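You operate a simulated robot arm through the tools that you are given. There is no shell and no other tool. Be economical: measure what you need, move in short steps, check, and stop when the job is done.

The job below is to be done with a simulated robot arm. You get a single attempt, and the scene is never put back.

## Task
Unstrap the pallet, take the pad off and raise the table to TOP.
Fine: first slacken the strap at the white button; park the strap's black block on the tall packs, the pad on the black riser; switch the lift on and leave it on.
Where things are to end (x, y in the base frame): black strap block within 60 mm of [860, -410]; pad within 60 mm of [110, -930].

It is judged by the outcome, as a careful person would: the job done as asked, and still so three seconds after it is handed in. It fails if anything else is knocked over, pushed out of place, dropped, spilled or broken.

## Robot
A 6-joint arm with a two-finger parallel gripper on a trunk, on a base that drives. Base frame: it is fixed to the floor where the robot stands at the start and does not move with it; the origin is under the middle of the robot, x ahead of it, y to its left, z up. Units: mm, rad, N and s.
With the tool pointing down near the work surface it reaches from about 400 to 920 mm from the robot's upright axis, wherever it stands. Its first joint turns from -2.007 to 2.007 rad. Places, roughly: black riser on the stand [100, -1000, 900]; knob on the post [800, 600, 1000]; top of the tall packs [1100, -200, 900]. Payload 3.43 kg.
The tool frame sits at the grasp point between the pads (the TCP): z along the fingers, y along the line on which they close. The tips reach 34 mm beyond it. Largest opening 128 mm; finger width 24, thickness 12; the body of the gripper, 48 by 130 mm, starts 96 mm behind the TCP.
Orientation is that of the tool frame in the base frame, as [roll, pitch, yaw] about the fixed x, y, z axes, in that order (R = Rz(yaw) Ry(pitch) Rx(roll)). With the fingers straight down and closing along the base's y, the tool's x points along the base's -x, its y along +y and its z along -z.

## Interface
- The arm moves only by the tool arm_command. Its argument "rows" is text: rows parted by semicolons, each of 7 numbers parted by spaces: the turn, a rotation vector about the base's x, y, z in rad, then the shift along the base's x, y, z in cm, then the finger opening in cm, from 0 to 12.8. In form: wx wy wz dx dy dz gripper; .... A call has 1 to 20 rows; each row shifts and turns the commanded pose from where the row before left it. Rows are played at 5 a second. More than 50 mm and 0.15 rad between two rows, or a gripper value outside its range, and nothing of the call is played. Where a pose cannot be reached the arm comes as near as it can. A force on the tool above 90 N (or 10 N above the force at the start of the call, whichever is more), or a blocked arm, ends the call early, and 0.2 s more pass. The fingers move at their own pace (about 108 mm/s each) and stop on an object; they squeeze with about 24 N. The grip force told is the motor's: it shows also when the fingers shut on nothing. Time passes only in rows, and 0.2 s behind the last, so rows that do not move let the fingers close. The reply holds the time, the measured pose of the TCP, the force on the tool along the base axes, the opening and the grip force, in the units named above and with some noise, with the torque about the TCP (base axes, N m) and any sound that the robot's microphone picked up.
- Cameras (640 x 400 px; columns grow to the right, rows downward): "scene" is now at [42.2, 160.5, 1253]; the picture's right is [-0.37, -0.93, 0.00], its down [-0.21, 0.09, -0.97] and it looks along [0.90, -0.36, -0.23] (base axes); focal length 214 px, centre (320, 200). "wrist" rides on the gripper at [76, -11, -160] in the tool frame; the picture's right is [0.15, 0.99, 0.00], its down [-0.88, 0.13, -0.46] and it looks along [-0.45, 0.07, 0.89] (tool axes); focal length 234 px, centre (320, 200). There is no depth. A picture from a camera that has moved, and an enlarged one, comes with that camera's place and axes in the base frame and with its lens. The place of the scene camera against the robot may be out by one fixed shift of up to 25 mm in any direction.
- capture(camera): a new picture of that camera. The clock stands still meanwhile.
- slide_trunk(by): slides the trunk up (or, below 0, down) by that many mm; the arm and the scene camera ride with it, the base frame stays. It gives what a move gives, with no picture.
- roll_base(legs): drives the robot by 1 to 6 legs, each [ahead, turn to the left] in mm and rad, along the robot's own axes; the way and the turn of a leg run together, so that a leg with both is an arc; at most 1500 mm and 3.142 rad a leg. The arm and the cameras ride along, it lands a little off, and it stops where it bumps. It gives what a move gives.
- pan_tilt(pan, tilt): turns the head with the scene camera to pan (to the left, within 1.798 rad either way) and tilt (down, from -0.506 to 1.204), counted from straight ahead of the robot. It gives what a move gives.
- enlarge(camera, box): a new picture of the part [left, top, right, bottom] of that camera's present view, enlarged. The clock stands still meanwhile.
- close_job(): hands the job in; it is judged then, once.

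Go step by step. Nothing tells you exact positions but the pictures and the camera data: compare them with the known pose of the tool, close in by small moves and look again before you grip or let go. The budget is 120 turns and 90 pictures, counting those below and the enlarged ones. Unless the task says otherwise, let go and move clear before handing in, and close with one line.

The tools are called after "Emit:" as a command line: name --argument value ..., lists and objects as JSON in quotes. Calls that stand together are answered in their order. arm_command: Moves the arm, as the interface text tells. Its arguments: {"type":"object","properties":{"rows":{"type":"string"}},"required":["rows"]} The other tools are called the same way: slide_trunk (by) slides the trunk up or down; roll_base (legs) drives the base; pan_tilt (pan, tilt) turns the head that bears the scene camera; capture (camera) takes a picture; enlarge (camera, box) takes an enlarged picture of a part of a camera's view; close_job () hands the job in.

At the start:

```text
time_s: 0.0
ee_pos: [479.9, 13.5, 1306.4]
orientation: [-3.141, 0.001, -3.14]
wrist_force: [0.5, -0.1, 0.3]
moment: [0.0, 0.05, -0.01]
grip_width: 128.1
grasp_force: 0.0
trunk travel left (down, up): [-475.0, 315.0]
robot x, y, heading: [-2.2, -2.0, 0.008]
head pan, tilt: [-0.384, 0.234]
```

scene: 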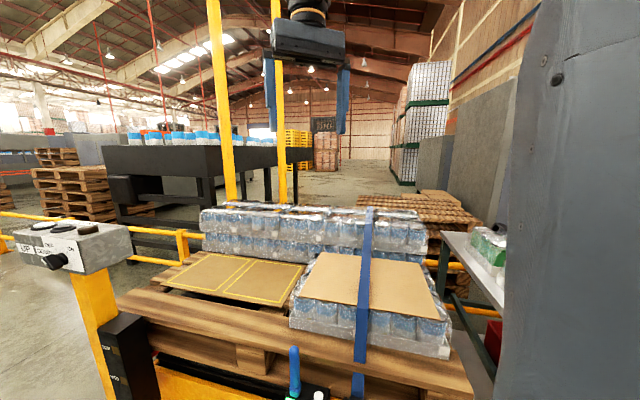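
wrist: 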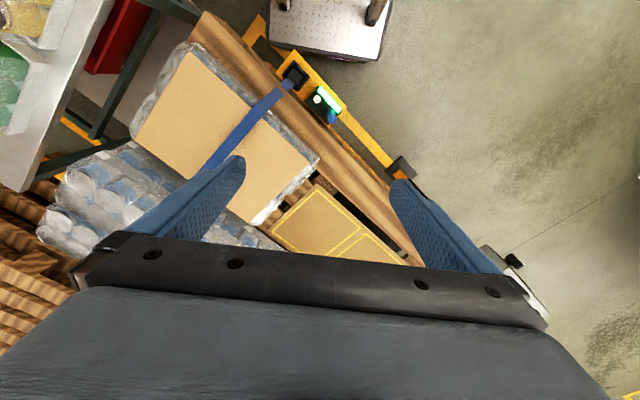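

I see a pallet with tall packs behind, a low pack with a cardboard pad under a blue strap, a tensioner at the front edge and a control post on the left. I'll look closer at each of them first.

Emit:
enlarge --camera "scene" --box '[0, 200, 200, 400]'

Emit:
enlarge --camera "scene" --box '[200, 180, 500, 400]'

Emit:
enlarge --camera "wrist" --box '[180, 0, 420, 200]'

Emit:
pan_tilt --pan -0.3 --tilt 0.9

Emit:
capture --camera "scene"

```text
2.00 times, centred on (100, 300) of scene
camera zoom: at [42.2, 160.5, 1253.0], right [-0.37, -0.93, 0.0], down [-0.21, 0.09, -0.97], along [0.9, -0.36, -0.23], focal length 429 px, centre (760, 0)
```

zoom: 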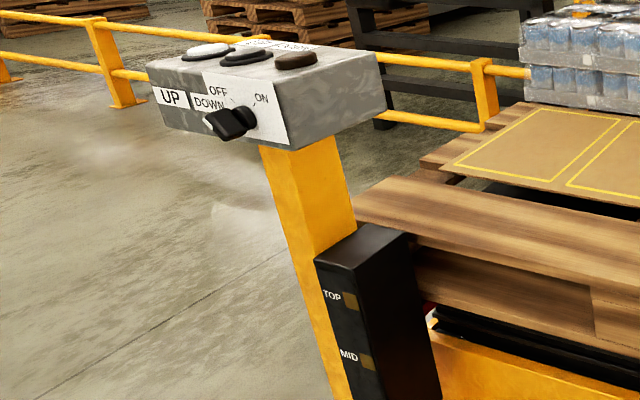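

```text
1.82 times, centred on (350, 290) of scene
camera zoom: at [42.2, 160.5, 1253.0], right [-0.37, -0.93, 0.0], down [-0.21, 0.09, -0.97], along [0.9, -0.36, -0.23], focal length 390 px, centre (266, 36)
```

zoom: 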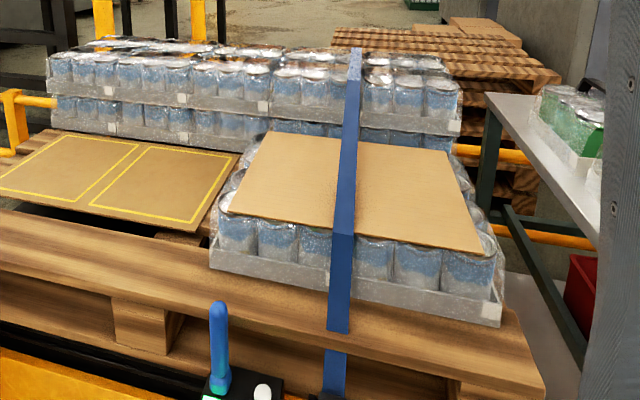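

```text
2.00 times, centred on (300, 100) of wrist
camera zoom: at [404.3, 3.3, 1465.7], right [-0.15, 0.99, 0.0], down [0.88, 0.13, 0.46], along [0.45, 0.07, -0.89], focal length 468 px, centre (360, 400)
```

zoom: 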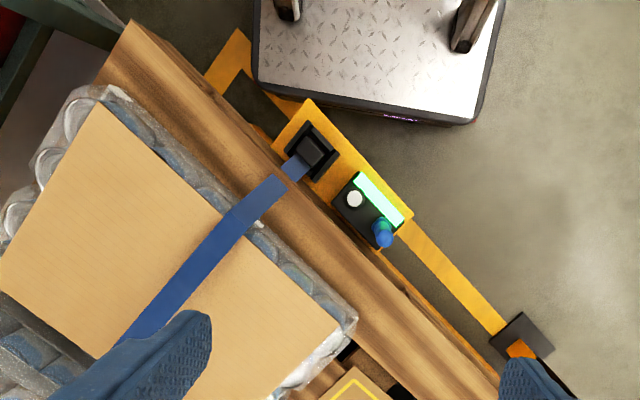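

```text
time_s: 1.1
ee_pos: [479.7, 14.0, 1306.8]
orientation: [-3.142, -0.001, 3.141]
wrist_force: [0.7, -0.1, 0.4]
moment: [-0.02, 0.01, 0.02]
grip_width: 128.1
grasp_force: 0.1
trunk travel left (down, up): [-475.0, 315.0]
robot x, y, heading: [0.3, 1.2, -0.005]
head pan, tilt: [-0.3, 0.901]
```

```text
84 pictures are left
camera scene: at [27.8, 173.1, 1194.5], right [-0.3, -0.96, 0.0], down [-0.75, 0.23, -0.62], along [0.59, -0.18, -0.78], focal length 214 px, centre (320, 200)
```

scene: 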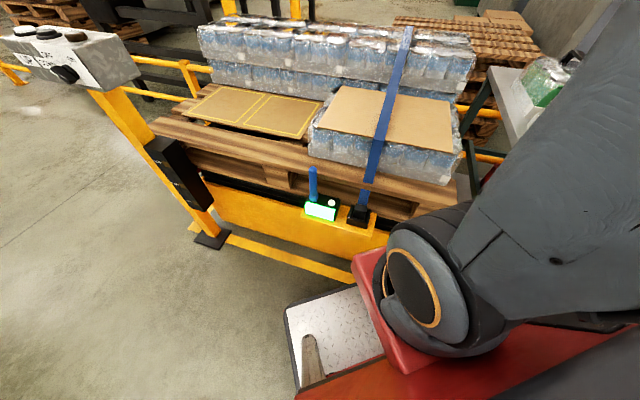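

The tensioner unit (green display, white button, blue lever) and the black block are on the front beam. I'll zoom in on both, and on the stand.

Emit:
enlarge --camera "scene" --box '[280, 150, 400, 240]'

Emit:
enlarge --camera "scene" --box '[0, 10, 220, 150]'

Emit:
pan_tilt --pan -1.4 --tilt 0.4

Emit:
capture --camera "scene"

```text
4.44 times, centred on (340, 195) of scene
camera zoom: at [27.8, 173.1, 1194.5], right [-0.3, -0.96, 0.0], down [-0.75, 0.23, -0.62], along [0.59, -0.18, -0.78], focal length 953 px, centre (231, 222)
```

zoom: 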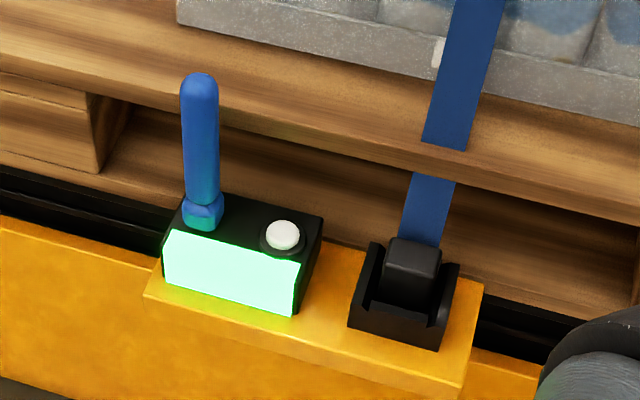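

```text
2.86 times, centred on (110, 80) of scene
camera zoom: at [27.8, 173.1, 1194.5], right [-0.3, -0.96, 0.0], down [-0.75, 0.23, -0.62], along [0.59, -0.18, -0.78], focal length 613 px, centre (920, 543)
```

zoom: 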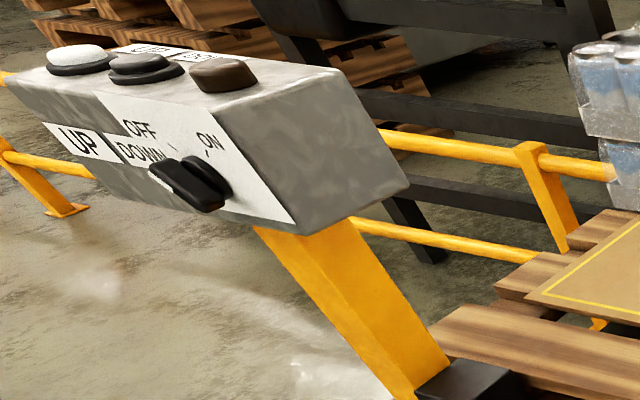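

```text
time_s: 2.4
ee_pos: [480.6, 13.9, 1307.3]
orientation: [3.141, 0.001, -3.142]
wrist_force: [0.6, -0.1, -0.4]
moment: [-0.01, -0.04, -0.01]
grip_width: 128.1
grasp_force: 0.0
trunk travel left (down, up): [-475.0, 315.0]
robot x, y, heading: [0.9, -2.0, 0.002]
head pan, tilt: [-1.4, 0.4]
```

```text
81 pictures are left
camera scene: at [-28.6, 104.2, 1237.4], right [-0.99, -0.17, 0.0], down [-0.07, 0.38, -0.92], along [0.16, -0.91, -0.39], focal length 214 px, centre (320, 200)
```

scene: 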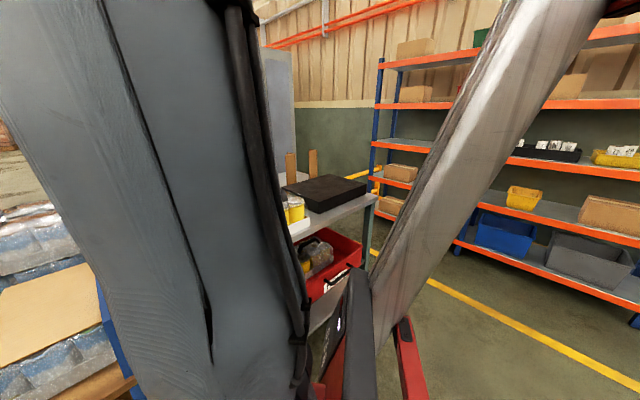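

Button estimate is about [457, 5, 600], with the lever about 70 mm to its left. I'll lower the trunk to see it closer with the wrist camera.

Emit:
slide_trunk --by -300

Emit:
capture --camera "wrist"

Emit:
pan_tilt --pan -0.3 --tilt 0.7

Emit:
capture --camera "scene"

```text
time_s: 5.4
ee_pos: [480.2, 14.1, 1005.9]
orientation: [-3.141, 0.001, 3.141]
wrist_force: [0.3, -0.2, 0.2]
moment: [0.0, -0.02, 0.0]
grip_width: 128.0
grasp_force: 0.1
trunk travel left (down, up): [-175.0, 615.0]
robot x, y, heading: [1.5, 2.1, -0.004]
head pan, tilt: [-1.4, 0.4]
```

```text
80 pictures are left
camera wrist: at [404.1, 3.3, 1165.8], right [-0.15, 0.99, 0.0], down [0.88, 0.13, 0.46], along [0.45, 0.07, -0.89], focal length 234 px, centre (320, 200)
```

wrist: 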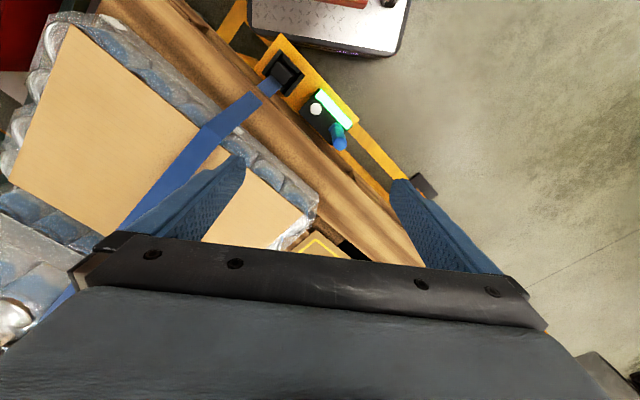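

```text
time_s: 6.7
ee_pos: [479.6, 13.2, 1006.9]
orientation: [3.141, 0.001, -3.14]
wrist_force: [0.4, -0.2, 0.1]
moment: [0.0, 0.04, 0.02]
grip_width: 127.8
grasp_force: 0.1
trunk travel left (down, up): [-175.0, 615.0]
robot x, y, heading: [-1.9, -1.7, -0.005]
head pan, tilt: [-0.3, 0.7]
```

```text
79 pictures are left
camera scene: at [120.2, 170.2, 910.6], right [-0.3, -0.96, 0.0], down [-0.62, 0.19, -0.77], along [0.73, -0.23, -0.64], focal length 214 px, centre (320, 200)
```

scene: 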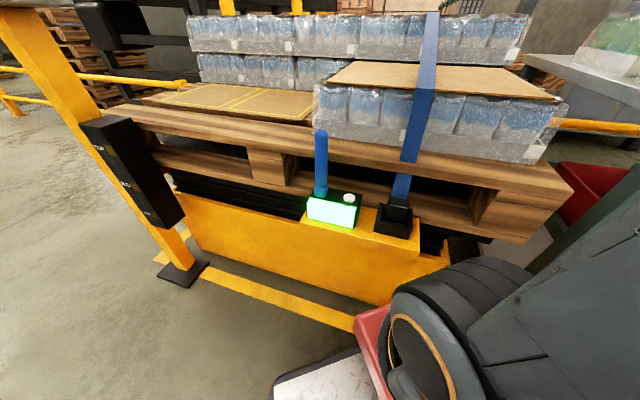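

Computed: button ≈[461,5,610], lever ≈[495,53], top ≈z750; pallet edge direction ≈54° from x. I'll turn the gripper by +0.94 rad so its body clears lever and packs, close it, and hover over the button.

Emit:
arm_command --rows "0 0 0.134 -0.3 -0.1 -2 9; 0 0 0.134 -0.3 -0.1 -2 6; 0 0 0.134 -0.3 -0.1 -2 3; 0 0 0.134 -0.3 -0.1 -2 0; 0 0 0.134 -0.3 -0.1 -2 0; 0 0 0.134 -0.3 -0.2 -2 0; 0 0 0.134 -0.1 -0.2 -3 0; 0 0 0 0 0 -3 0; 0 0 0 0 0 -2 0; 0 0 0 0 0 0 0"

Emit:
capture --camera "wrist"

Emit:
capture --camera "scene"

```text
time_s: 8.9
ee_pos: [501.5, 5.7, 816.0]
orientation: [3.14, -0.001, -2.202]
wrist_force: [0.3, -0.9, 0.4]
moment: [0.03, 0.0, 0.04]
grip_width: 0.0
grasp_force: 23.3
out of reach, approached as far as the arm can: row 3, 4, 5, 6, 7
trunk travel left (down, up): [-175.0, 615.0]
robot x, y, heading: [-2.0, -0.9, 0.001]
head pan, tilt: [-0.3, 0.7]
```

```text
78 pictures are left
camera wrist: at [466.1, -61.3, 974.3], right [-0.88, 0.47, 0.0], down [0.42, 0.79, 0.45], along [0.21, 0.4, -0.89], focal length 234 px, centre (320, 200)
```

wrist: 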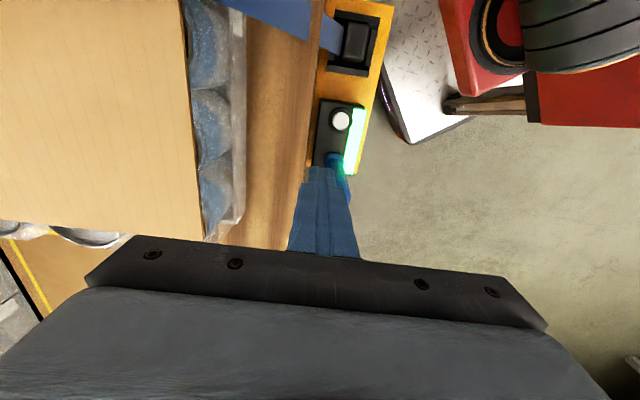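

```text
77 pictures are left
camera scene: at [120.2, 170.3, 910.6], right [-0.3, -0.96, 0.0], down [-0.62, 0.19, -0.76], along [0.73, -0.23, -0.64], focal length 214 px, centre (320, 200)
```

scene: 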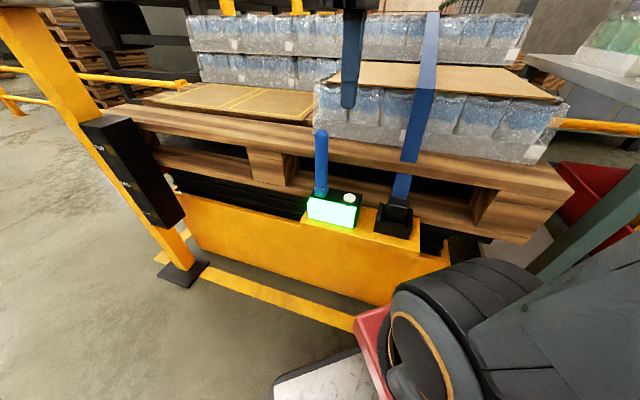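

The arm is at its inner limit here, so I'll back the base up 110 mm to have room over the button (refined to about [462, 4, 590]).

Emit:
roll_base --legs '[[-110, 0]]'

Emit:
arm_command --rows "0 0 0 2 0 0 0; 0 0 0 2 0 0 0; 0 0 0 2 0 0 0; 0 0 0 0 0 0 0"

Emit:
capture --camera "wrist"

```text
time_s: 10.1
ee_pos: [392.1, 5.4, 815.6]
orientation: [3.139, -0.003, -2.204]
wrist_force: [-0.3, -0.3, 0.8]
moment: [0.05, 0.03, 0.02]
grip_width: 0.0
grasp_force: 23.7
trunk travel left (down, up): [-175.0, 615.0]
robot x, y, heading: [-110.4, -1.0, 0.003]
head pan, tilt: [-0.3, 0.7]
```

```text
time_s: 11.1
ee_pos: [451.3, 5.0, 815.9]
orientation: [3.14, -0.003, -2.203]
wrist_force: [0.0, -1.2, -0.4]
moment: [0.02, 0.03, -0.01]
grip_width: 0.0
grasp_force: 23.9
trunk travel left (down, up): [-175.0, 615.0]
robot x, y, heading: [-112.7, -2.8, 0.001]
head pan, tilt: [-0.3, 0.7]
```

```text
76 pictures are left
camera wrist: at [416.3, -62.0, 974.1], right [-0.88, 0.47, 0.0], down [0.42, 0.79, 0.45], along [0.21, 0.4, -0.89], focal length 234 px, centre (320, 200)
```

wrist: 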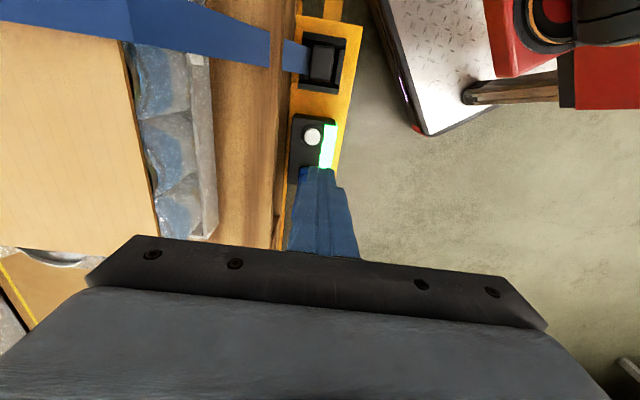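

Button ≈[463, 2, 595]. I'll align and descend to just above it.

Emit:
arm_command --rows "0 0 0 1.2 -0.3 -2 0; 0 0 0 0 0 -4 0; 0 0 0 0 0 -4 0; 0 0 0 0 0 -4 0; 0 0 0 0 0 -1 0; 0 0 0 0 0 0 0"

Emit:
capture --camera "wrist"

Emit:
enlarge --camera "scene" --box '[260, 100, 460, 240]'

```text
time_s: 12.5
ee_pos: [463.0, 2.1, 663.8]
orientation: [3.138, -0.002, -2.204]
wrist_force: [0.4, -0.3, -0.5]
moment: [0.0, 0.0, 0.0]
grip_width: 0.1
grasp_force: 24.3
trunk travel left (down, up): [-175.0, 615.0]
robot x, y, heading: [-113.6, 1.7, -0.001]
head pan, tilt: [-0.3, 0.7]
```

```text
75 pictures are left
camera wrist: at [427.8, -65.1, 823.7], right [-0.88, 0.47, 0.0], down [0.42, 0.79, 0.45], along [0.21, 0.4, -0.89], focal length 234 px, centre (320, 200)
```

wrist: 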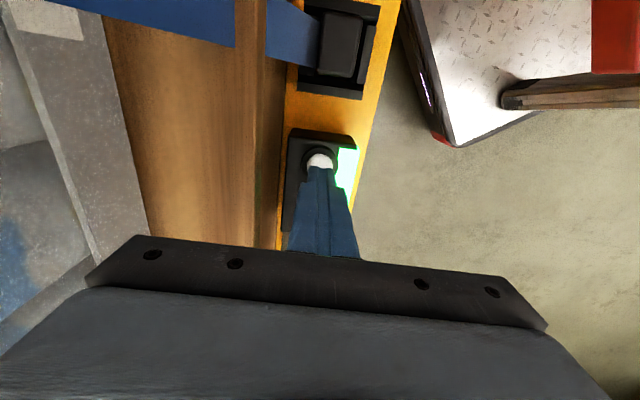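

```text
2.86 times, centred on (360, 170) of scene
camera zoom: at [10.3, 170.2, 910.6], right [-0.3, -0.96, 0.0], down [-0.62, 0.19, -0.76], along [0.73, -0.23, -0.64], focal length 613 px, centre (206, 286)
```

zoom: 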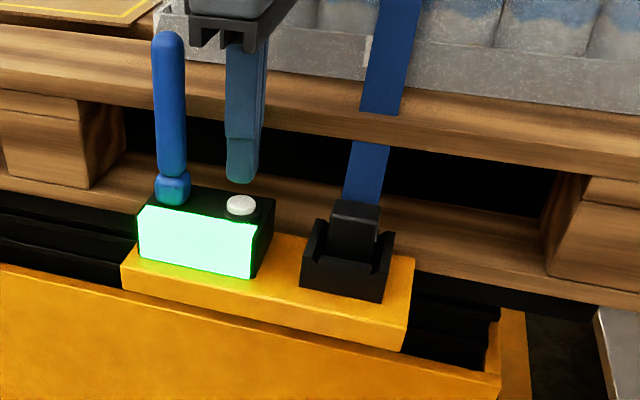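

The tip is about 30 mm above the button and nearly centred. I'll press in small steps.

Emit:
arm_command --rows "0 0 0 -0.15 -0.2 -1.5 0; 0 0 0 0 0 -0.7 0; 0 0 0 0 0 -0.5 0; 0 0 0 0 0 -0.4 0; 0 0 0 0 0 0 0"

Emit:
enlarge --camera "scene" --box '[260, 100, 460, 240]'

```text
time_s: 13.7
ee_pos: [461.7, 0.1, 636.2]
orientation: [3.141, 0.0, -2.205]
wrist_force: [-3.3, 0.6, 18.9]
moment: [0.01, 0.07, 0.02]
grip_width: 0.2
grasp_force: 24.2
trunk travel left (down, up): [-175.0, 615.0]
robot x, y, heading: [-109.7, -2.7, -0.001]
head pan, tilt: [-0.3, 0.7]
heard: click
```

```text
2.86 times, centred on (360, 170) of scene
camera zoom: at [9.9, 170.2, 910.8], right [-0.3, -0.96, 0.0], down [-0.61, 0.19, -0.77], along [0.73, -0.23, -0.64], focal length 613 px, centre (206, 286)
```

zoom: 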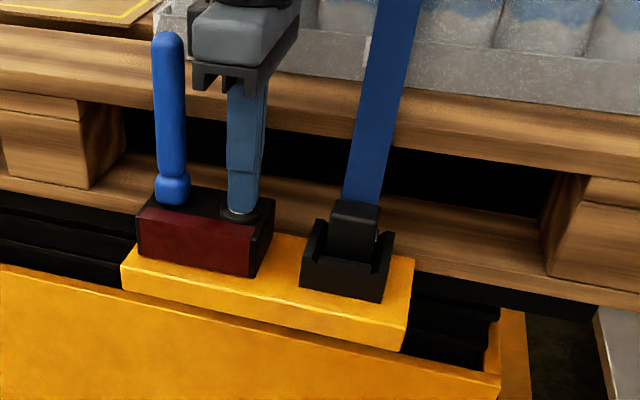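

Click heard, display dark, strap slack. I'll retreat upward and view the block from above.

Emit:
arm_command --rows "0 0 0 0 0 1 0; 0 0 0 0 0 4 0; 0 0 0 0 0 4 0; 0 0 0 0 0 4 0; 0 0 0 -2 -3 3 2; 0 0 0 -2 -3 0 5; 0 0 0 0 0 0 8; 0 0 0 0 0 0 8"

Emit:
capture --camera "wrist"

Emit:
enlarge --camera "scene" --box '[260, 40, 500, 240]'

```text
time_s: 15.5
ee_pos: [420.7, -57.4, 794.5]
orientation: [3.139, -0.002, -2.205]
wrist_force: [-0.8, 0.4, 0.6]
moment: [-0.01, 0.0, 0.02]
grip_width: 79.8
grasp_force: 0.1
trunk travel left (down, up): [-175.0, 615.0]
robot x, y, heading: [-110.8, 2.6, 0.004]
head pan, tilt: [-0.3, 0.7]
```

```text
72 pictures are left
camera wrist: at [385.8, -124.9, 953.5], right [-0.88, 0.47, 0.0], down [0.42, 0.79, 0.45], along [0.21, 0.4, -0.89], focal length 234 px, centre (320, 200)
```

wrist: 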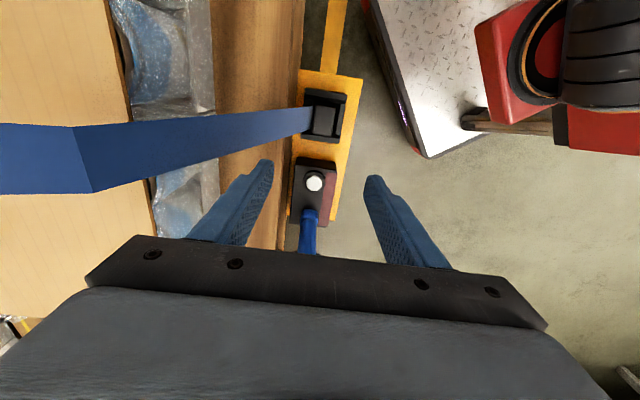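

```text
2.00 times, centred on (380, 140) of scene
camera zoom: at [10.4, 170.2, 910.6], right [-0.3, -0.96, 0.0], down [-0.62, 0.19, -0.76], along [0.73, -0.23, -0.64], focal length 429 px, centre (200, 320)
```

zoom: 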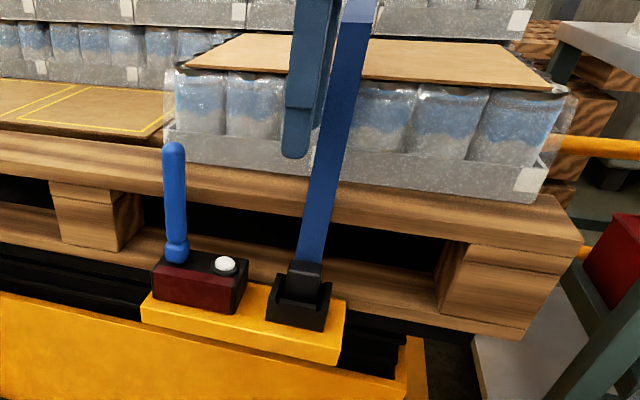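

Block top is near [399, -84, 600]. I need details of the cradle to choose grip direction.

Emit:
enlarge --camera "wrist" --box '[270, 60, 390, 150]'

Emit:
enlarge --camera "scene" --box '[375, 150, 445, 215]'

```text
4.44 times, centred on (330, 105) of wrist
camera zoom: at [385.8, -124.9, 953.5], right [-0.88, 0.47, 0.0], down [0.42, 0.79, 0.45], along [0.21, 0.4, -0.89], focal length 1041 px, centre (276, 622)
```

zoom: 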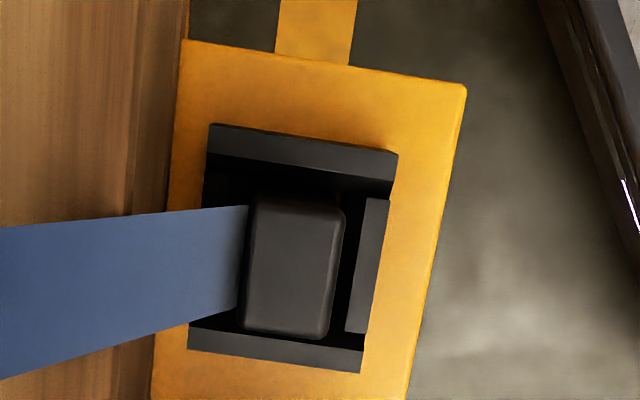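

```text
6.15 times, centred on (410, 182) of scene
camera zoom: at [10.4, 170.2, 910.6], right [-0.3, -0.96, 0.0], down [-0.62, 0.19, -0.76], along [0.73, -0.23, -0.64], focal length 1320 px, centre (-234, 308)
```

zoom: 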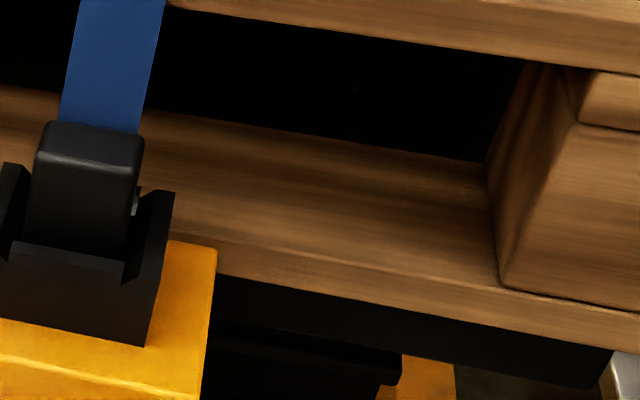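

The block sits between two side walls (along the pallet edge) with its top standing proud, and the strap leaves on the pallet side. I'll grip along the edge direction, so I turn the tool by -1.57 rad over the block.

Emit:
arm_command --rows "0 0 -0.143 -0.2 -0.25 0 8; 0 0 -0.143 -0.2 -0.25 0 8; 0 0 -0.143 -0.2 -0.25 0 8; 0 0 -0.143 -0.2 -0.25 0 8; 0 0 -0.143 -0.2 -0.25 0 8; 0 0 -0.143 -0.2 -0.25 0 8; 0 0 -0.143 -0.2 -0.25 0 8; 0 0 -0.143 -0.2 -0.25 0 8; 0 0 -0.143 -0.2 -0.25 0 8; 0 0 -0.143 -0.2 -0.25 0 8; 0 0 -0.143 -0.2 -0.2 0 8; 0 0 0 0 0 -4 8; 0 0 0 0 0 0 8"

Emit:
capture --camera "wrist"

```text
time_s: 18.3
ee_pos: [399.6, -87.7, 753.0]
orientation: [3.141, -0.001, 2.507]
wrist_force: [0.1, 0.5, -0.8]
moment: [-0.01, -0.02, -0.04]
grip_width: 80.1
grasp_force: 0.0
trunk travel left (down, up): [-175.0, 615.0]
robot x, y, heading: [-111.2, -1.9, 0.004]
head pan, tilt: [-0.3, 0.7]
```

```text
68 pictures are left
camera wrist: at [331.6, -50.1, 912.9], right [0.47, 0.88, 0.0], down [0.79, -0.42, 0.45], along [0.4, -0.21, -0.89], focal length 234 px, centre (320, 200)
```

wrist: 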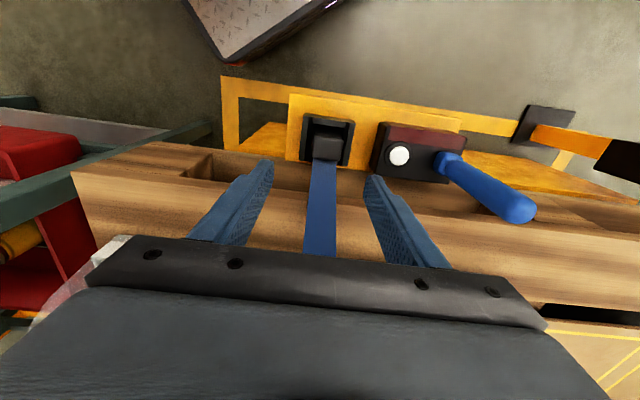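

I'll zoom in to refine the block's place.

Emit:
enlarge --camera "wrist" --box '[280, 90, 380, 190]'

```text
4.00 times, centred on (330, 140) of wrist
camera zoom: at [331.6, -50.1, 912.9], right [0.47, 0.88, 0.0], down [0.79, -0.42, 0.45], along [0.4, -0.21, -0.89], focal length 937 px, centre (280, 440)
```

zoom: 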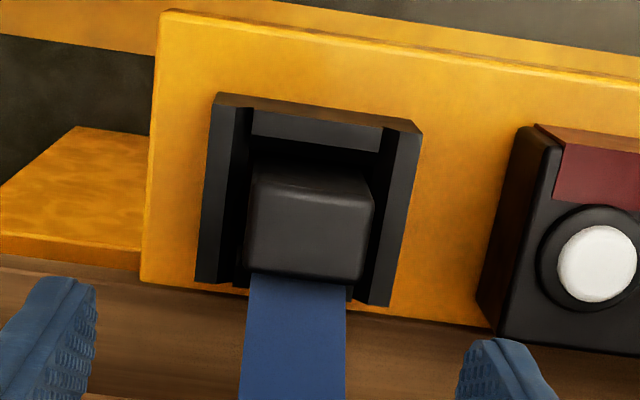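

Block top ≈[404, -78, 607]. Aligning and descending to just above it with a 70 mm opening.

Emit:
arm_command --rows "0 0 0.04 0.4 0.95 0 7; 0 0 0 0 0 -4 7; 0 0 0 0 0 -4 7; 0 0 0 0 0 -2.5 7; 0 0 0 0 0 0 7"

Emit:
enlarge --camera "wrist" --box '[240, 100, 400, 260]'

Emit:
enlarge --camera "scene" --box '[340, 110, 460, 220]'

```text
time_s: 19.5
ee_pos: [404.2, -79.1, 650.0]
orientation: [3.141, -0.003, 2.548]
wrist_force: [0.2, -0.7, -0.2]
moment: [0.0, 0.0, 0.01]
grip_width: 69.6
grasp_force: 0.1
trunk travel left (down, up): [-175.0, 615.0]
robot x, y, heading: [-110.6, -1.5, 0.001]
head pan, tilt: [-0.3, 0.7]
```

```text
2.50 times, centred on (320, 180) of wrist
camera zoom: at [334.6, -43.2, 808.2], right [0.43, 0.9, 0.0], down [0.8, -0.39, 0.45], along [0.41, -0.2, -0.89], focal length 585 px, centre (320, 250)
```

zoom: 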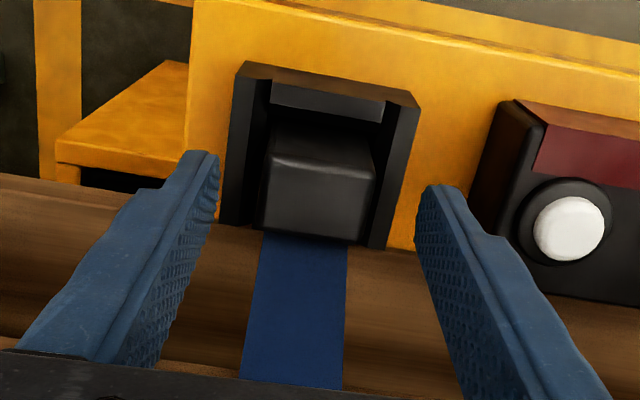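

```text
3.64 times, centred on (400, 165) of scene
camera zoom: at [10.3, 170.2, 910.6], right [-0.3, -0.96, 0.0], down [-0.62, 0.19, -0.76], along [0.73, -0.23, -0.64], focal length 780 px, centre (29, 327)
```

zoom: 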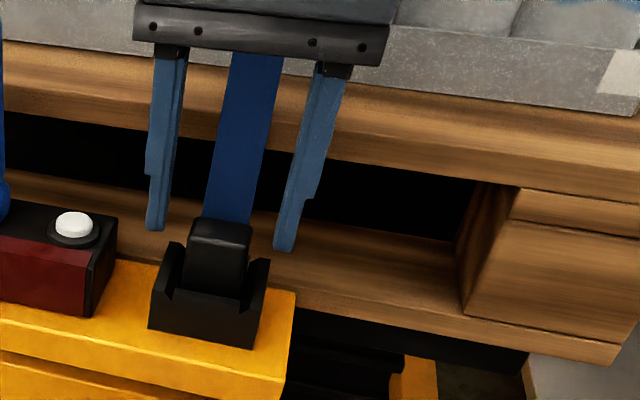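

Tips straddle the block evenly. Descending 22 mm then checking.

Emit:
arm_command --rows "0 0 0 0 0 -1 7; 0 0 0 0 0 -0.6 7; 0 0 0 0 0 -0.6 7; 0 0 0 0 0 0 7"

Emit:
enlarge --camera "scene" --box '[360, 140, 430, 210]'

Emit:
enlarge --camera "wrist" --box '[240, 100, 400, 260]'

```text
time_s: 20.5
ee_pos: [404.7, -76.9, 626.0]
orientation: [3.14, -0.002, 2.545]
wrist_force: [0.3, 0.2, 0.6]
moment: [0.01, 0.02, 0.02]
grip_width: 69.7
grasp_force: 0.2
trunk travel left (down, up): [-175.0, 615.0]
robot x, y, heading: [-110.6, -2.0, -0.002]
head pan, tilt: [-0.3, 0.7]
```

```text
5.71 times, centred on (395, 175) of scene
camera zoom: at [10.4, 170.2, 910.6], right [-0.3, -0.96, 0.0], down [-0.62, 0.19, -0.76], along [0.73, -0.23, -0.64], focal length 1226 px, centre (-109, 343)
```

zoom: 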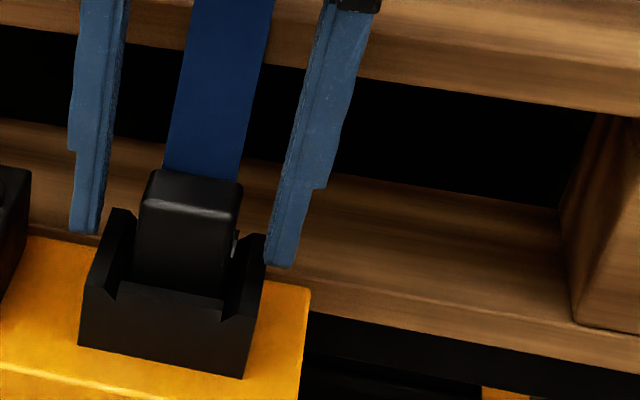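

```text
2.50 times, centred on (320, 180) of wrist
camera zoom: at [335.1, -43.3, 786.2], right [0.43, 0.9, 0.0], down [0.8, -0.39, 0.45], along [0.41, -0.2, -0.89], focal length 585 px, centre (320, 250)
```

zoom: 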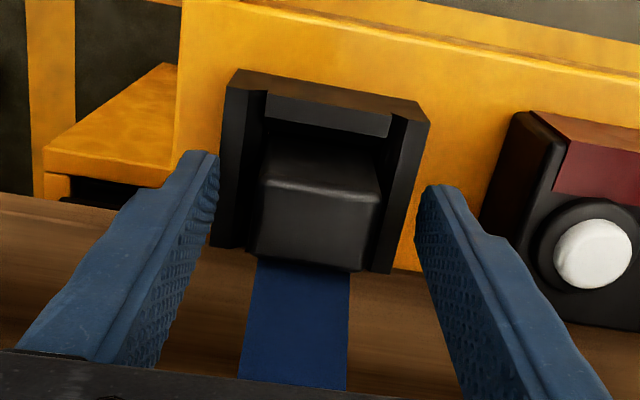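

The tips are level with the tops of the cradle walls, so I'll raise 6 mm to close just above them onto the proud part of the block.

Emit:
arm_command --rows "0 0 0 0 0 0.6 7; 0 0 0 0 0 0 6; 0 0 0 0 0 0 5; 0 0 0 0 0 0 4; 0 0 0 0 0 0 3; 0 0 0 0 0 0 3; 0 0 0 0 0 0 3"

Emit:
enlarge --camera "scene" --box '[360, 140, 430, 210]'

```text
time_s: 22.1
ee_pos: [404.3, -77.2, 634.6]
orientation: [3.14, -0.002, 2.547]
wrist_force: [-0.1, -1.3, 1.9]
moment: [-0.06, 0.0, -0.02]
grip_width: 39.5
grasp_force: 24.1
trunk travel left (down, up): [-175.0, 615.0]
robot x, y, heading: [-108.0, 1.9, -0.002]
head pan, tilt: [-0.3, 0.7]
```

```text
5.71 times, centred on (395, 175) of scene
camera zoom: at [10.3, 170.2, 910.6], right [-0.3, -0.96, 0.0], down [-0.62, 0.19, -0.76], along [0.73, -0.23, -0.64], focal length 1226 px, centre (-109, 343)
```

zoom: 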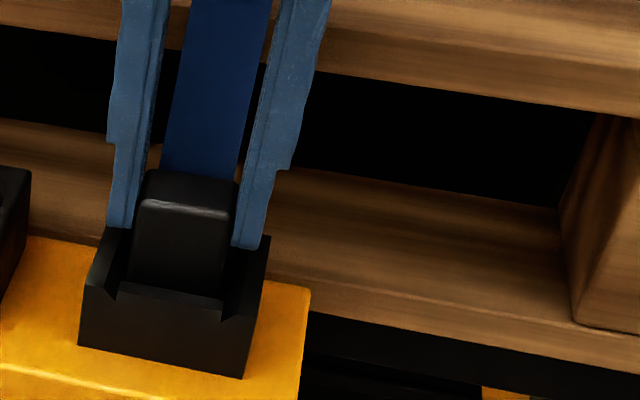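

Gripped at 39.5 mm wide. Lifting gently.

Emit:
arm_command --rows "0 0 0 0 0 1 3; 0 0 0 0 0 1.5 3; 0 0 0 0 0 2 3; 0 0 0 0 0 3 3; 0 0 0 0 0 3 3; 0 0 0 0 0 0 3"

Emit:
capture --camera "scene"

Emit:
enlarge --camera "wrist" --box '[200, 60, 440, 260]'

```text
time_s: 23.5
ee_pos: [404.0, -76.7, 738.6]
orientation: [3.14, -0.002, 2.548]
wrist_force: [0.5, -0.2, -1.3]
moment: [-0.02, 0.02, 0.01]
grip_width: 39.2
grasp_force: 24.1
trunk travel left (down, up): [-175.0, 615.0]
robot x, y, heading: [-110.4, -4.2, 0.0]
head pan, tilt: [-0.3, 0.7]
```

```text
61 pictures are left
camera scene: at [10.4, 170.2, 910.6], right [-0.3, -0.96, 0.0], down [-0.62, 0.19, -0.76], along [0.73, -0.23, -0.64], focal length 214 px, centre (320, 200)
```

scene: 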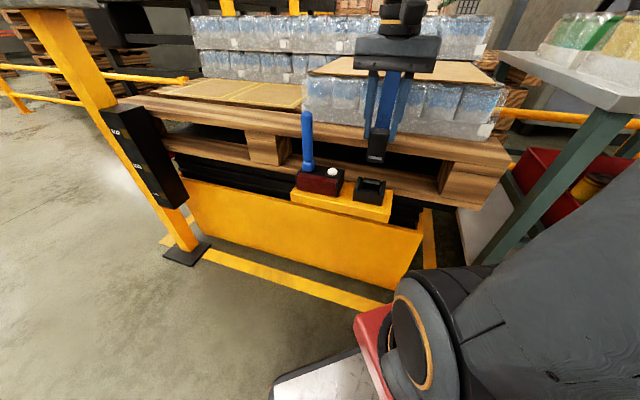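

```text
2.00 times, centred on (320, 160) of wrist
camera zoom: at [334.8, -43.5, 897.7], right [0.43, 0.9, 0.0], down [0.8, -0.39, 0.45], along [0.41, -0.2, -0.89], focal length 468 px, centre (320, 280)
```

zoom: 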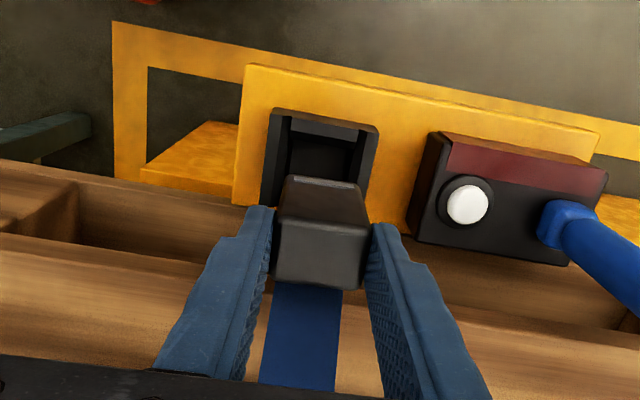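

Block is free. Raise the trunk 320 to clear the tall packs, and take a look.

Emit:
slide_trunk --by 320

Emit:
capture --camera "scene"

Emit:
capture --camera "wrist"

```text
time_s: 26.7
ee_pos: [403.3, -77.7, 1057.6]
orientation: [3.138, -0.001, 2.547]
wrist_force: [0.7, 0.0, -0.3]
moment: [0.0, -0.01, -0.02]
grip_width: 39.5
grasp_force: 24.2
trunk travel left (down, up): [-495.0, 295.0]
robot x, y, heading: [-111.5, 1.2, -0.0]
head pan, tilt: [-0.3, 0.7]
```

```text
59 pictures are left
camera scene: at [-78.7, 170.3, 1230.6], right [-0.3, -0.96, 0.0], down [-0.62, 0.19, -0.76], along [0.73, -0.23, -0.64], focal length 214 px, centre (320, 200)
```

scene: 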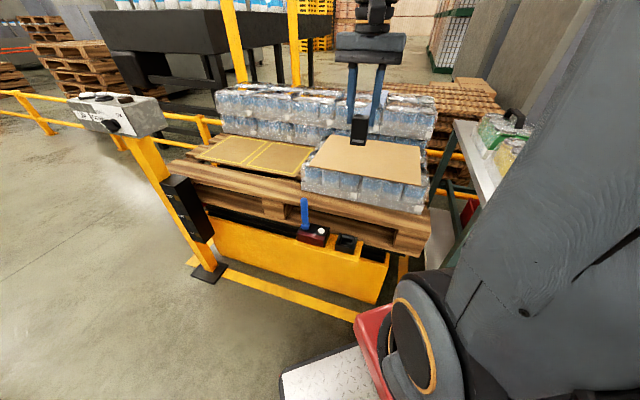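

```text
58 pictures are left
camera wrist: at [335.1, -43.4, 1217.5], right [0.43, 0.9, 0.0], down [0.8, -0.39, 0.45], along [0.41, -0.2, -0.89], focal length 234 px, centre (320, 200)
```

wrist: 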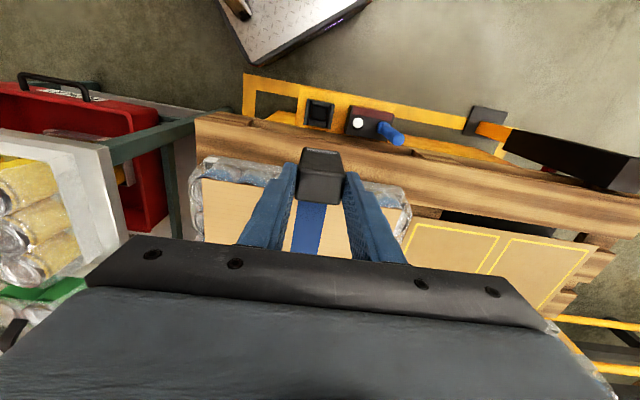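

Strap follows freely. I'll drive forward to the starting spot, then extend toward the tall packs.

Emit:
roll_base --legs '[[115, 0]]'

Emit:
arm_command --rows "0 0 0 4 -3.8 0 3; 0 0 0 4 -3.8 0 3; 0 0 0 4 -3.8 0 3; 0 0 0 4 -3.8 0 3; 0 0 0 3 -2 0 3; 0 0 0 0 0 0 3"

Emit:
pan_tilt --pan -0.4 --tilt 0.4

Emit:
capture --camera "scene"

Emit:
capture --camera "wrist"

```text
time_s: 27.9
ee_pos: [518.6, -77.2, 1057.3]
orientation: [-3.14, -0.001, 2.545]
wrist_force: [0.0, 0.6, -1.5]
moment: [-0.02, 0.01, -0.01]
grip_width: 39.5
grasp_force: 24.0
trunk travel left (down, up): [-495.0, 295.0]
robot x, y, heading: [0.5, -4.3, 0.002]
head pan, tilt: [-0.3, 0.7]
```

```text
refused: row 1 steps farther than a row can; nothing moved
```

```text
time_s: 28.7
ee_pos: [518.9, -77.3, 1058.5]
orientation: [3.14, -0.002, 2.546]
wrist_force: [-0.8, -0.1, -2.0]
moment: [0.01, -0.01, 0.01]
grip_width: 39.6
grasp_force: 23.9
trunk travel left (down, up): [-495.0, 295.0]
robot x, y, heading: [8.1, -1.1, -0.0]
head pan, tilt: [-0.4, 0.4]
```

```text
57 pictures are left
camera scene: at [40.8, 159.3, 1257.4], right [-0.39, -0.92, 0.0], down [-0.36, 0.15, -0.92], along [0.85, -0.36, -0.39], focal length 214 px, centre (320, 200)
```

scene: 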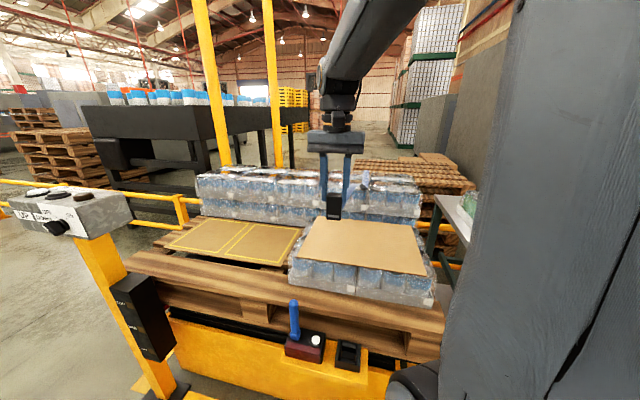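

```text
56 pictures are left
camera wrist: at [450.3, -43.4, 1217.6], right [0.43, 0.9, 0.0], down [0.8, -0.39, 0.45], along [0.41, -0.2, -0.89], focal length 234 px, centre (320, 200)
```

wrist: 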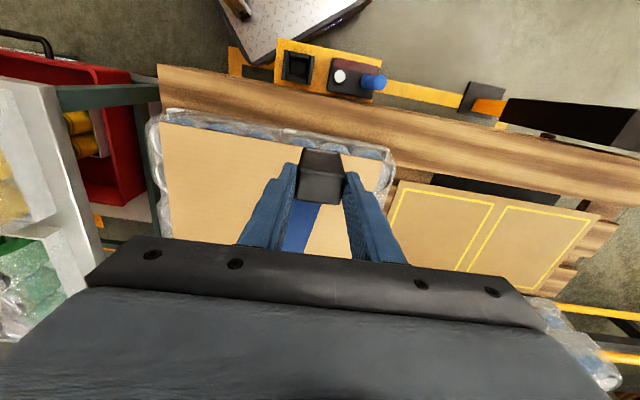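

Continuing with legal step sizes toward about [835, -392].

Emit:
arm_command --rows "0 0 0 3.16 -3.15 0 3; 0 0 0 3.16 -3.15 0 3; 0 0 0 3.16 -3.15 0 3; 0 0 0 3.16 -3.15 0 3; 0 0 0 3.16 -3.15 0 3; 0 0 0 3.16 -3.15 0 3; 0 0 0 3.16 -3.15 0 3; 0 0 0 3.16 -3.15 0 3; 0 0 0 3.16 -3.15 0 3; 0 0 0 3.16 -3.15 0 3; 0 0 0 0 0 0 3"

Emit:
capture --camera "scene"

Emit:
capture --camera "wrist"

```text
time_s: 31.1
ee_pos: [783.2, -357.9, 1042.0]
orientation: [3.141, -0.003, 2.547]
wrist_force: [0.6, 0.5, -1.5]
moment: [0.0, 0.02, 0.02]
grip_width: 39.5
grasp_force: 24.3
out of reach, approached as far as the arm can: row 9, 10
trunk travel left (down, up): [-495.0, 295.0]
robot x, y, heading: [7.2, 0.7, 0.0]
head pan, tilt: [-0.4, 0.4]
```

```text
55 pictures are left
camera scene: at [40.8, 159.2, 1257.5], right [-0.39, -0.92, 0.0], down [-0.36, 0.15, -0.92], along [0.85, -0.36, -0.39], focal length 214 px, centre (320, 200)
```

scene: 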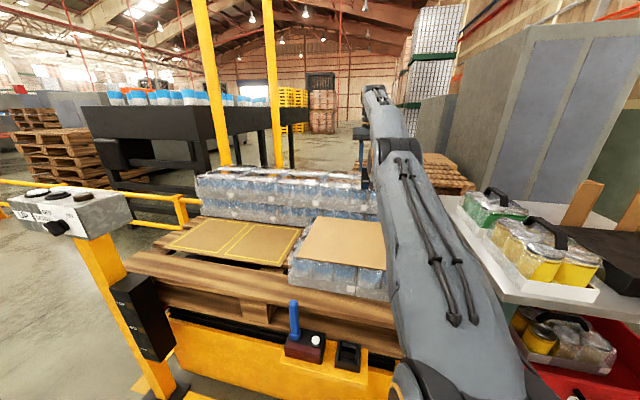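

```text
54 pictures are left
camera wrist: at [713.8, -324.0, 1200.4], right [0.43, 0.9, 0.0], down [0.8, -0.39, 0.45], along [0.41, -0.2, -0.89], focal length 234 px, centre (320, 200)
```

wrist: 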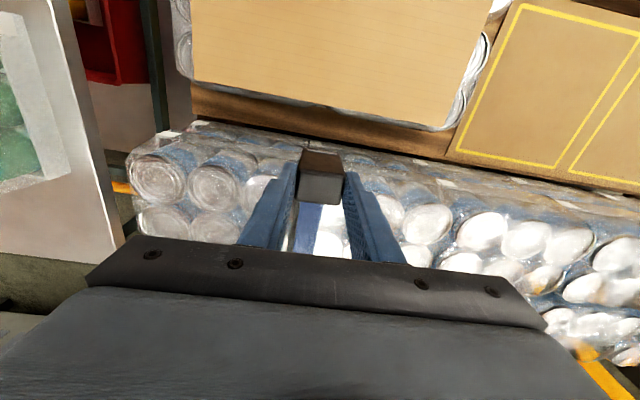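

Reach is short at this height; lowering toward the pack top extends it. I'll descend while going outward.

Emit:
arm_command --rows "0 0 0 1 -0.6 -2 3; 0 0 0 1.3 -0.9 -2 3; 0 0 0 1.3 -0.9 -1 3; 0 0 0 1.3 -0.9 0 3; 0 0 0 0 0 0 3"

Emit:
enlarge --camera "scene" --box '[300, 100, 460, 240]'

Emit:
capture --camera "wrist"

```text
time_s: 32.3
ee_pos: [798.3, -374.7, 979.3]
orientation: [3.14, -0.001, 2.546]
wrist_force: [-2.0, 2.1, -0.7]
moment: [0.06, 0.08, -0.04]
grip_width: 39.6
grasp_force: 24.3
out of reach, approached as far as the arm can: row 1, 2, 3, 4
trunk travel left (down, up): [-495.0, 295.0]
robot x, y, heading: [3.9, 1.1, -0.002]
head pan, tilt: [-0.4, 0.4]
```

```text
2.86 times, centred on (380, 170) of scene
camera zoom: at [40.7, 159.3, 1257.5], right [-0.39, -0.92, 0.0], down [-0.36, 0.15, -0.92], along [0.85, -0.36, -0.39], focal length 613 px, centre (149, 286)
```

zoom: 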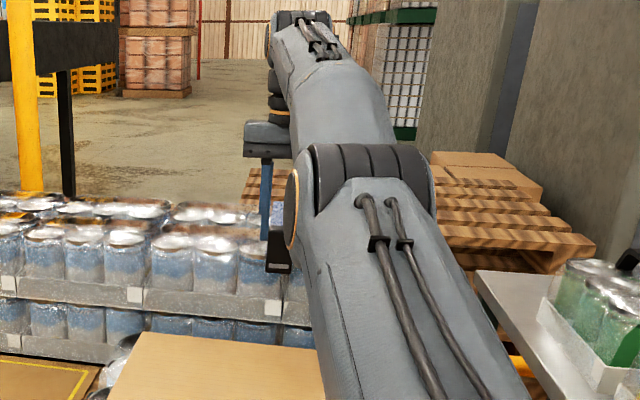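

```text
52 pictures are left
camera wrist: at [730.1, -339.9, 1138.6], right [0.43, 0.9, 0.0], down [0.8, -0.39, 0.45], along [0.41, -0.2, -0.89], focal length 234 px, centre (320, 200)
```

wrist: 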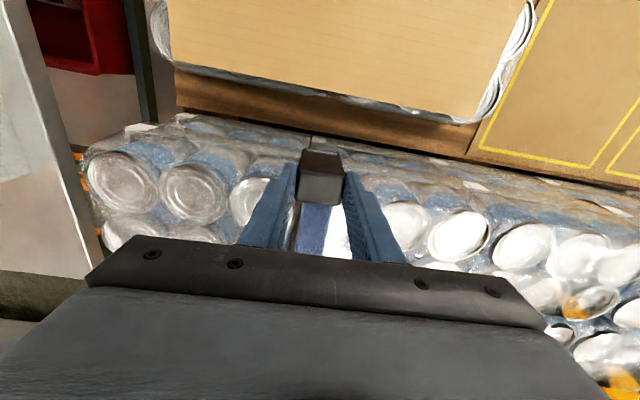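

The block seems to be touching the front face of the tall packs; I back off and rise via the trunk before going outward.

Emit:
arm_command --rows "0 0 0 -1 0.7 1 3; 0 0 0 -0.5 0.35 2 3; 0 0 0 0 0 0 3"

Emit:
slide_trunk --by 120

Emit:
capture --camera "wrist"

Emit:
capture --camera "scene"

```text
time_s: 33.1
ee_pos: [784.5, -363.2, 1010.1]
orientation: [3.139, -0.003, 2.545]
wrist_force: [0.3, 0.1, -1.5]
moment: [-0.05, 0.01, 0.02]
grip_width: 39.4
grasp_force: 23.9
trunk travel left (down, up): [-495.0, 295.0]
robot x, y, heading: [6.0, 1.9, 0.002]
head pan, tilt: [-0.4, 0.4]
```

```text
time_s: 34.6
ee_pos: [759.8, -363.7, 1129.4]
orientation: [3.141, -0.002, 2.549]
wrist_force: [0.3, -0.6, -1.8]
moment: [0.03, 0.04, 0.0]
grip_width: 39.4
grasp_force: 24.0
trunk travel left (down, up): [-615.0, 175.0]
robot x, y, heading: [4.7, 0.9, 0.002]
head pan, tilt: [-0.4, 0.4]
```

```text
51 pictures are left
camera wrist: at [690.9, -329.9, 1288.7], right [0.43, 0.9, 0.0], down [0.8, -0.39, 0.45], along [0.41, -0.2, -0.89], focal length 234 px, centre (320, 200)
```

wrist: 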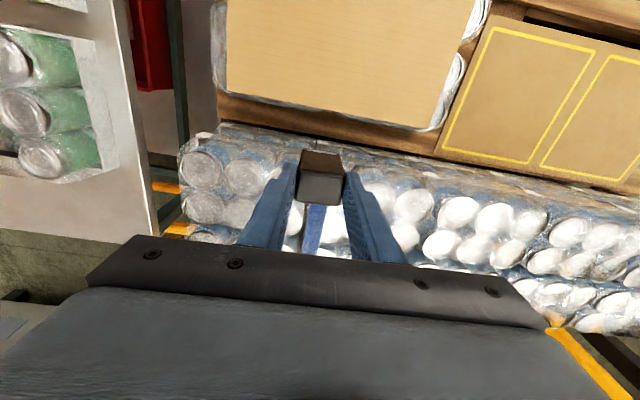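

```text
50 pictures are left
camera scene: at [7.5, 159.2, 1377.4], right [-0.39, -0.92, 0.0], down [-0.36, 0.15, -0.92], along [0.85, -0.36, -0.39], focal length 214 px, centre (320, 200)
```

scene: 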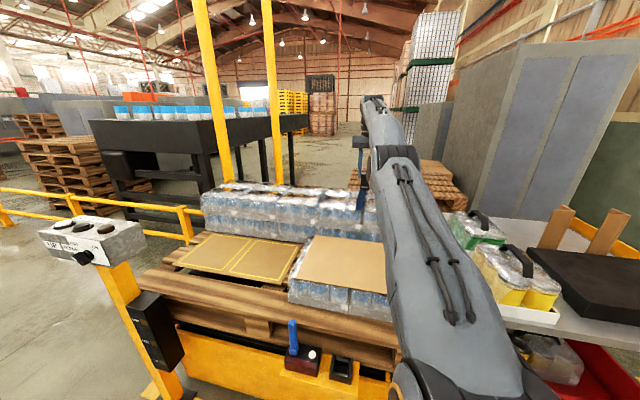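

Reach is limited to about 870 mm with the tool vertical, so I'll tilt the fingers outward about 0.4 rad (about the pallet edge axis) and move out at safe height.

Emit:
arm_command --rows "-0.076 -0.109 0 0 0 0 3; -0.076 -0.109 0 0 0 0 3; -0.076 -0.109 0 0 0 0 3; 0 0 0 3 -1.5 -1 3; 0 0 0 3 -1 -1 3; 0 0 0 2 -0.7 -1 3; 0 0 0 0 0 0 3"

Emit:
capture --camera "wrist"

```text
time_s: 36.2
ee_pos: [839.5, -395.6, 1099.6]
orientation: [-3.138, 0.398, 2.548]
wrist_force: [-0.4, -0.1, -0.2]
moment: [-0.01, 0.02, 0.01]
grip_width: 29.9
grasp_force: 0.2
trunk travel left (down, up): [-615.0, 175.0]
robot x, y, heading: [3.8, 0.7, -0.002]
head pan, tilt: [-0.4, 0.4]
```

```text
49 pictures are left
camera wrist: at [725.1, -329.9, 1217.5], right [0.44, 0.89, -0.06], down [0.6, -0.25, 0.76], along [0.67, -0.37, -0.65], focal length 234 px, centre (320, 200)
```

wrist: 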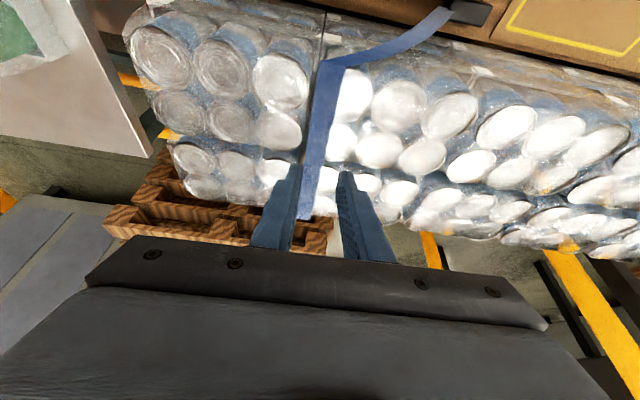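

The block slipped from the fingertips during the tilt. It hangs by the strap in front of the tall packs; I need to look at where it lies.

Emit:
enlarge --camera "wrist" --box '[280, 0, 540, 120]'

Emit:
capture --camera "scene"

```text
2.46 times, centred on (410, 60) of wrist
camera zoom: at [725.1, -329.9, 1217.5], right [0.44, 0.89, -0.06], down [0.6, -0.25, 0.76], along [0.67, -0.37, -0.65], focal length 576 px, centre (98, 545)
```

zoom: 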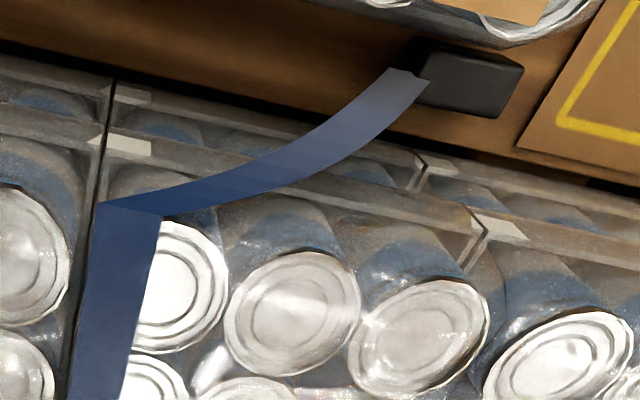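

```text
47 pictures are left
camera scene: at [7.4, 159.2, 1377.5], right [-0.39, -0.92, 0.0], down [-0.36, 0.15, -0.92], along [0.85, -0.36, -0.39], focal length 214 px, centre (320, 200)
```

scene: 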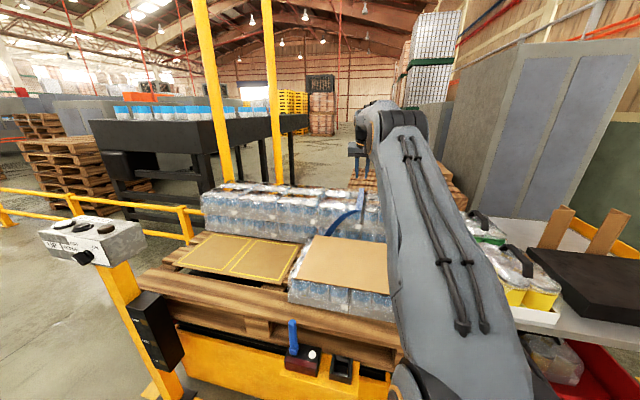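

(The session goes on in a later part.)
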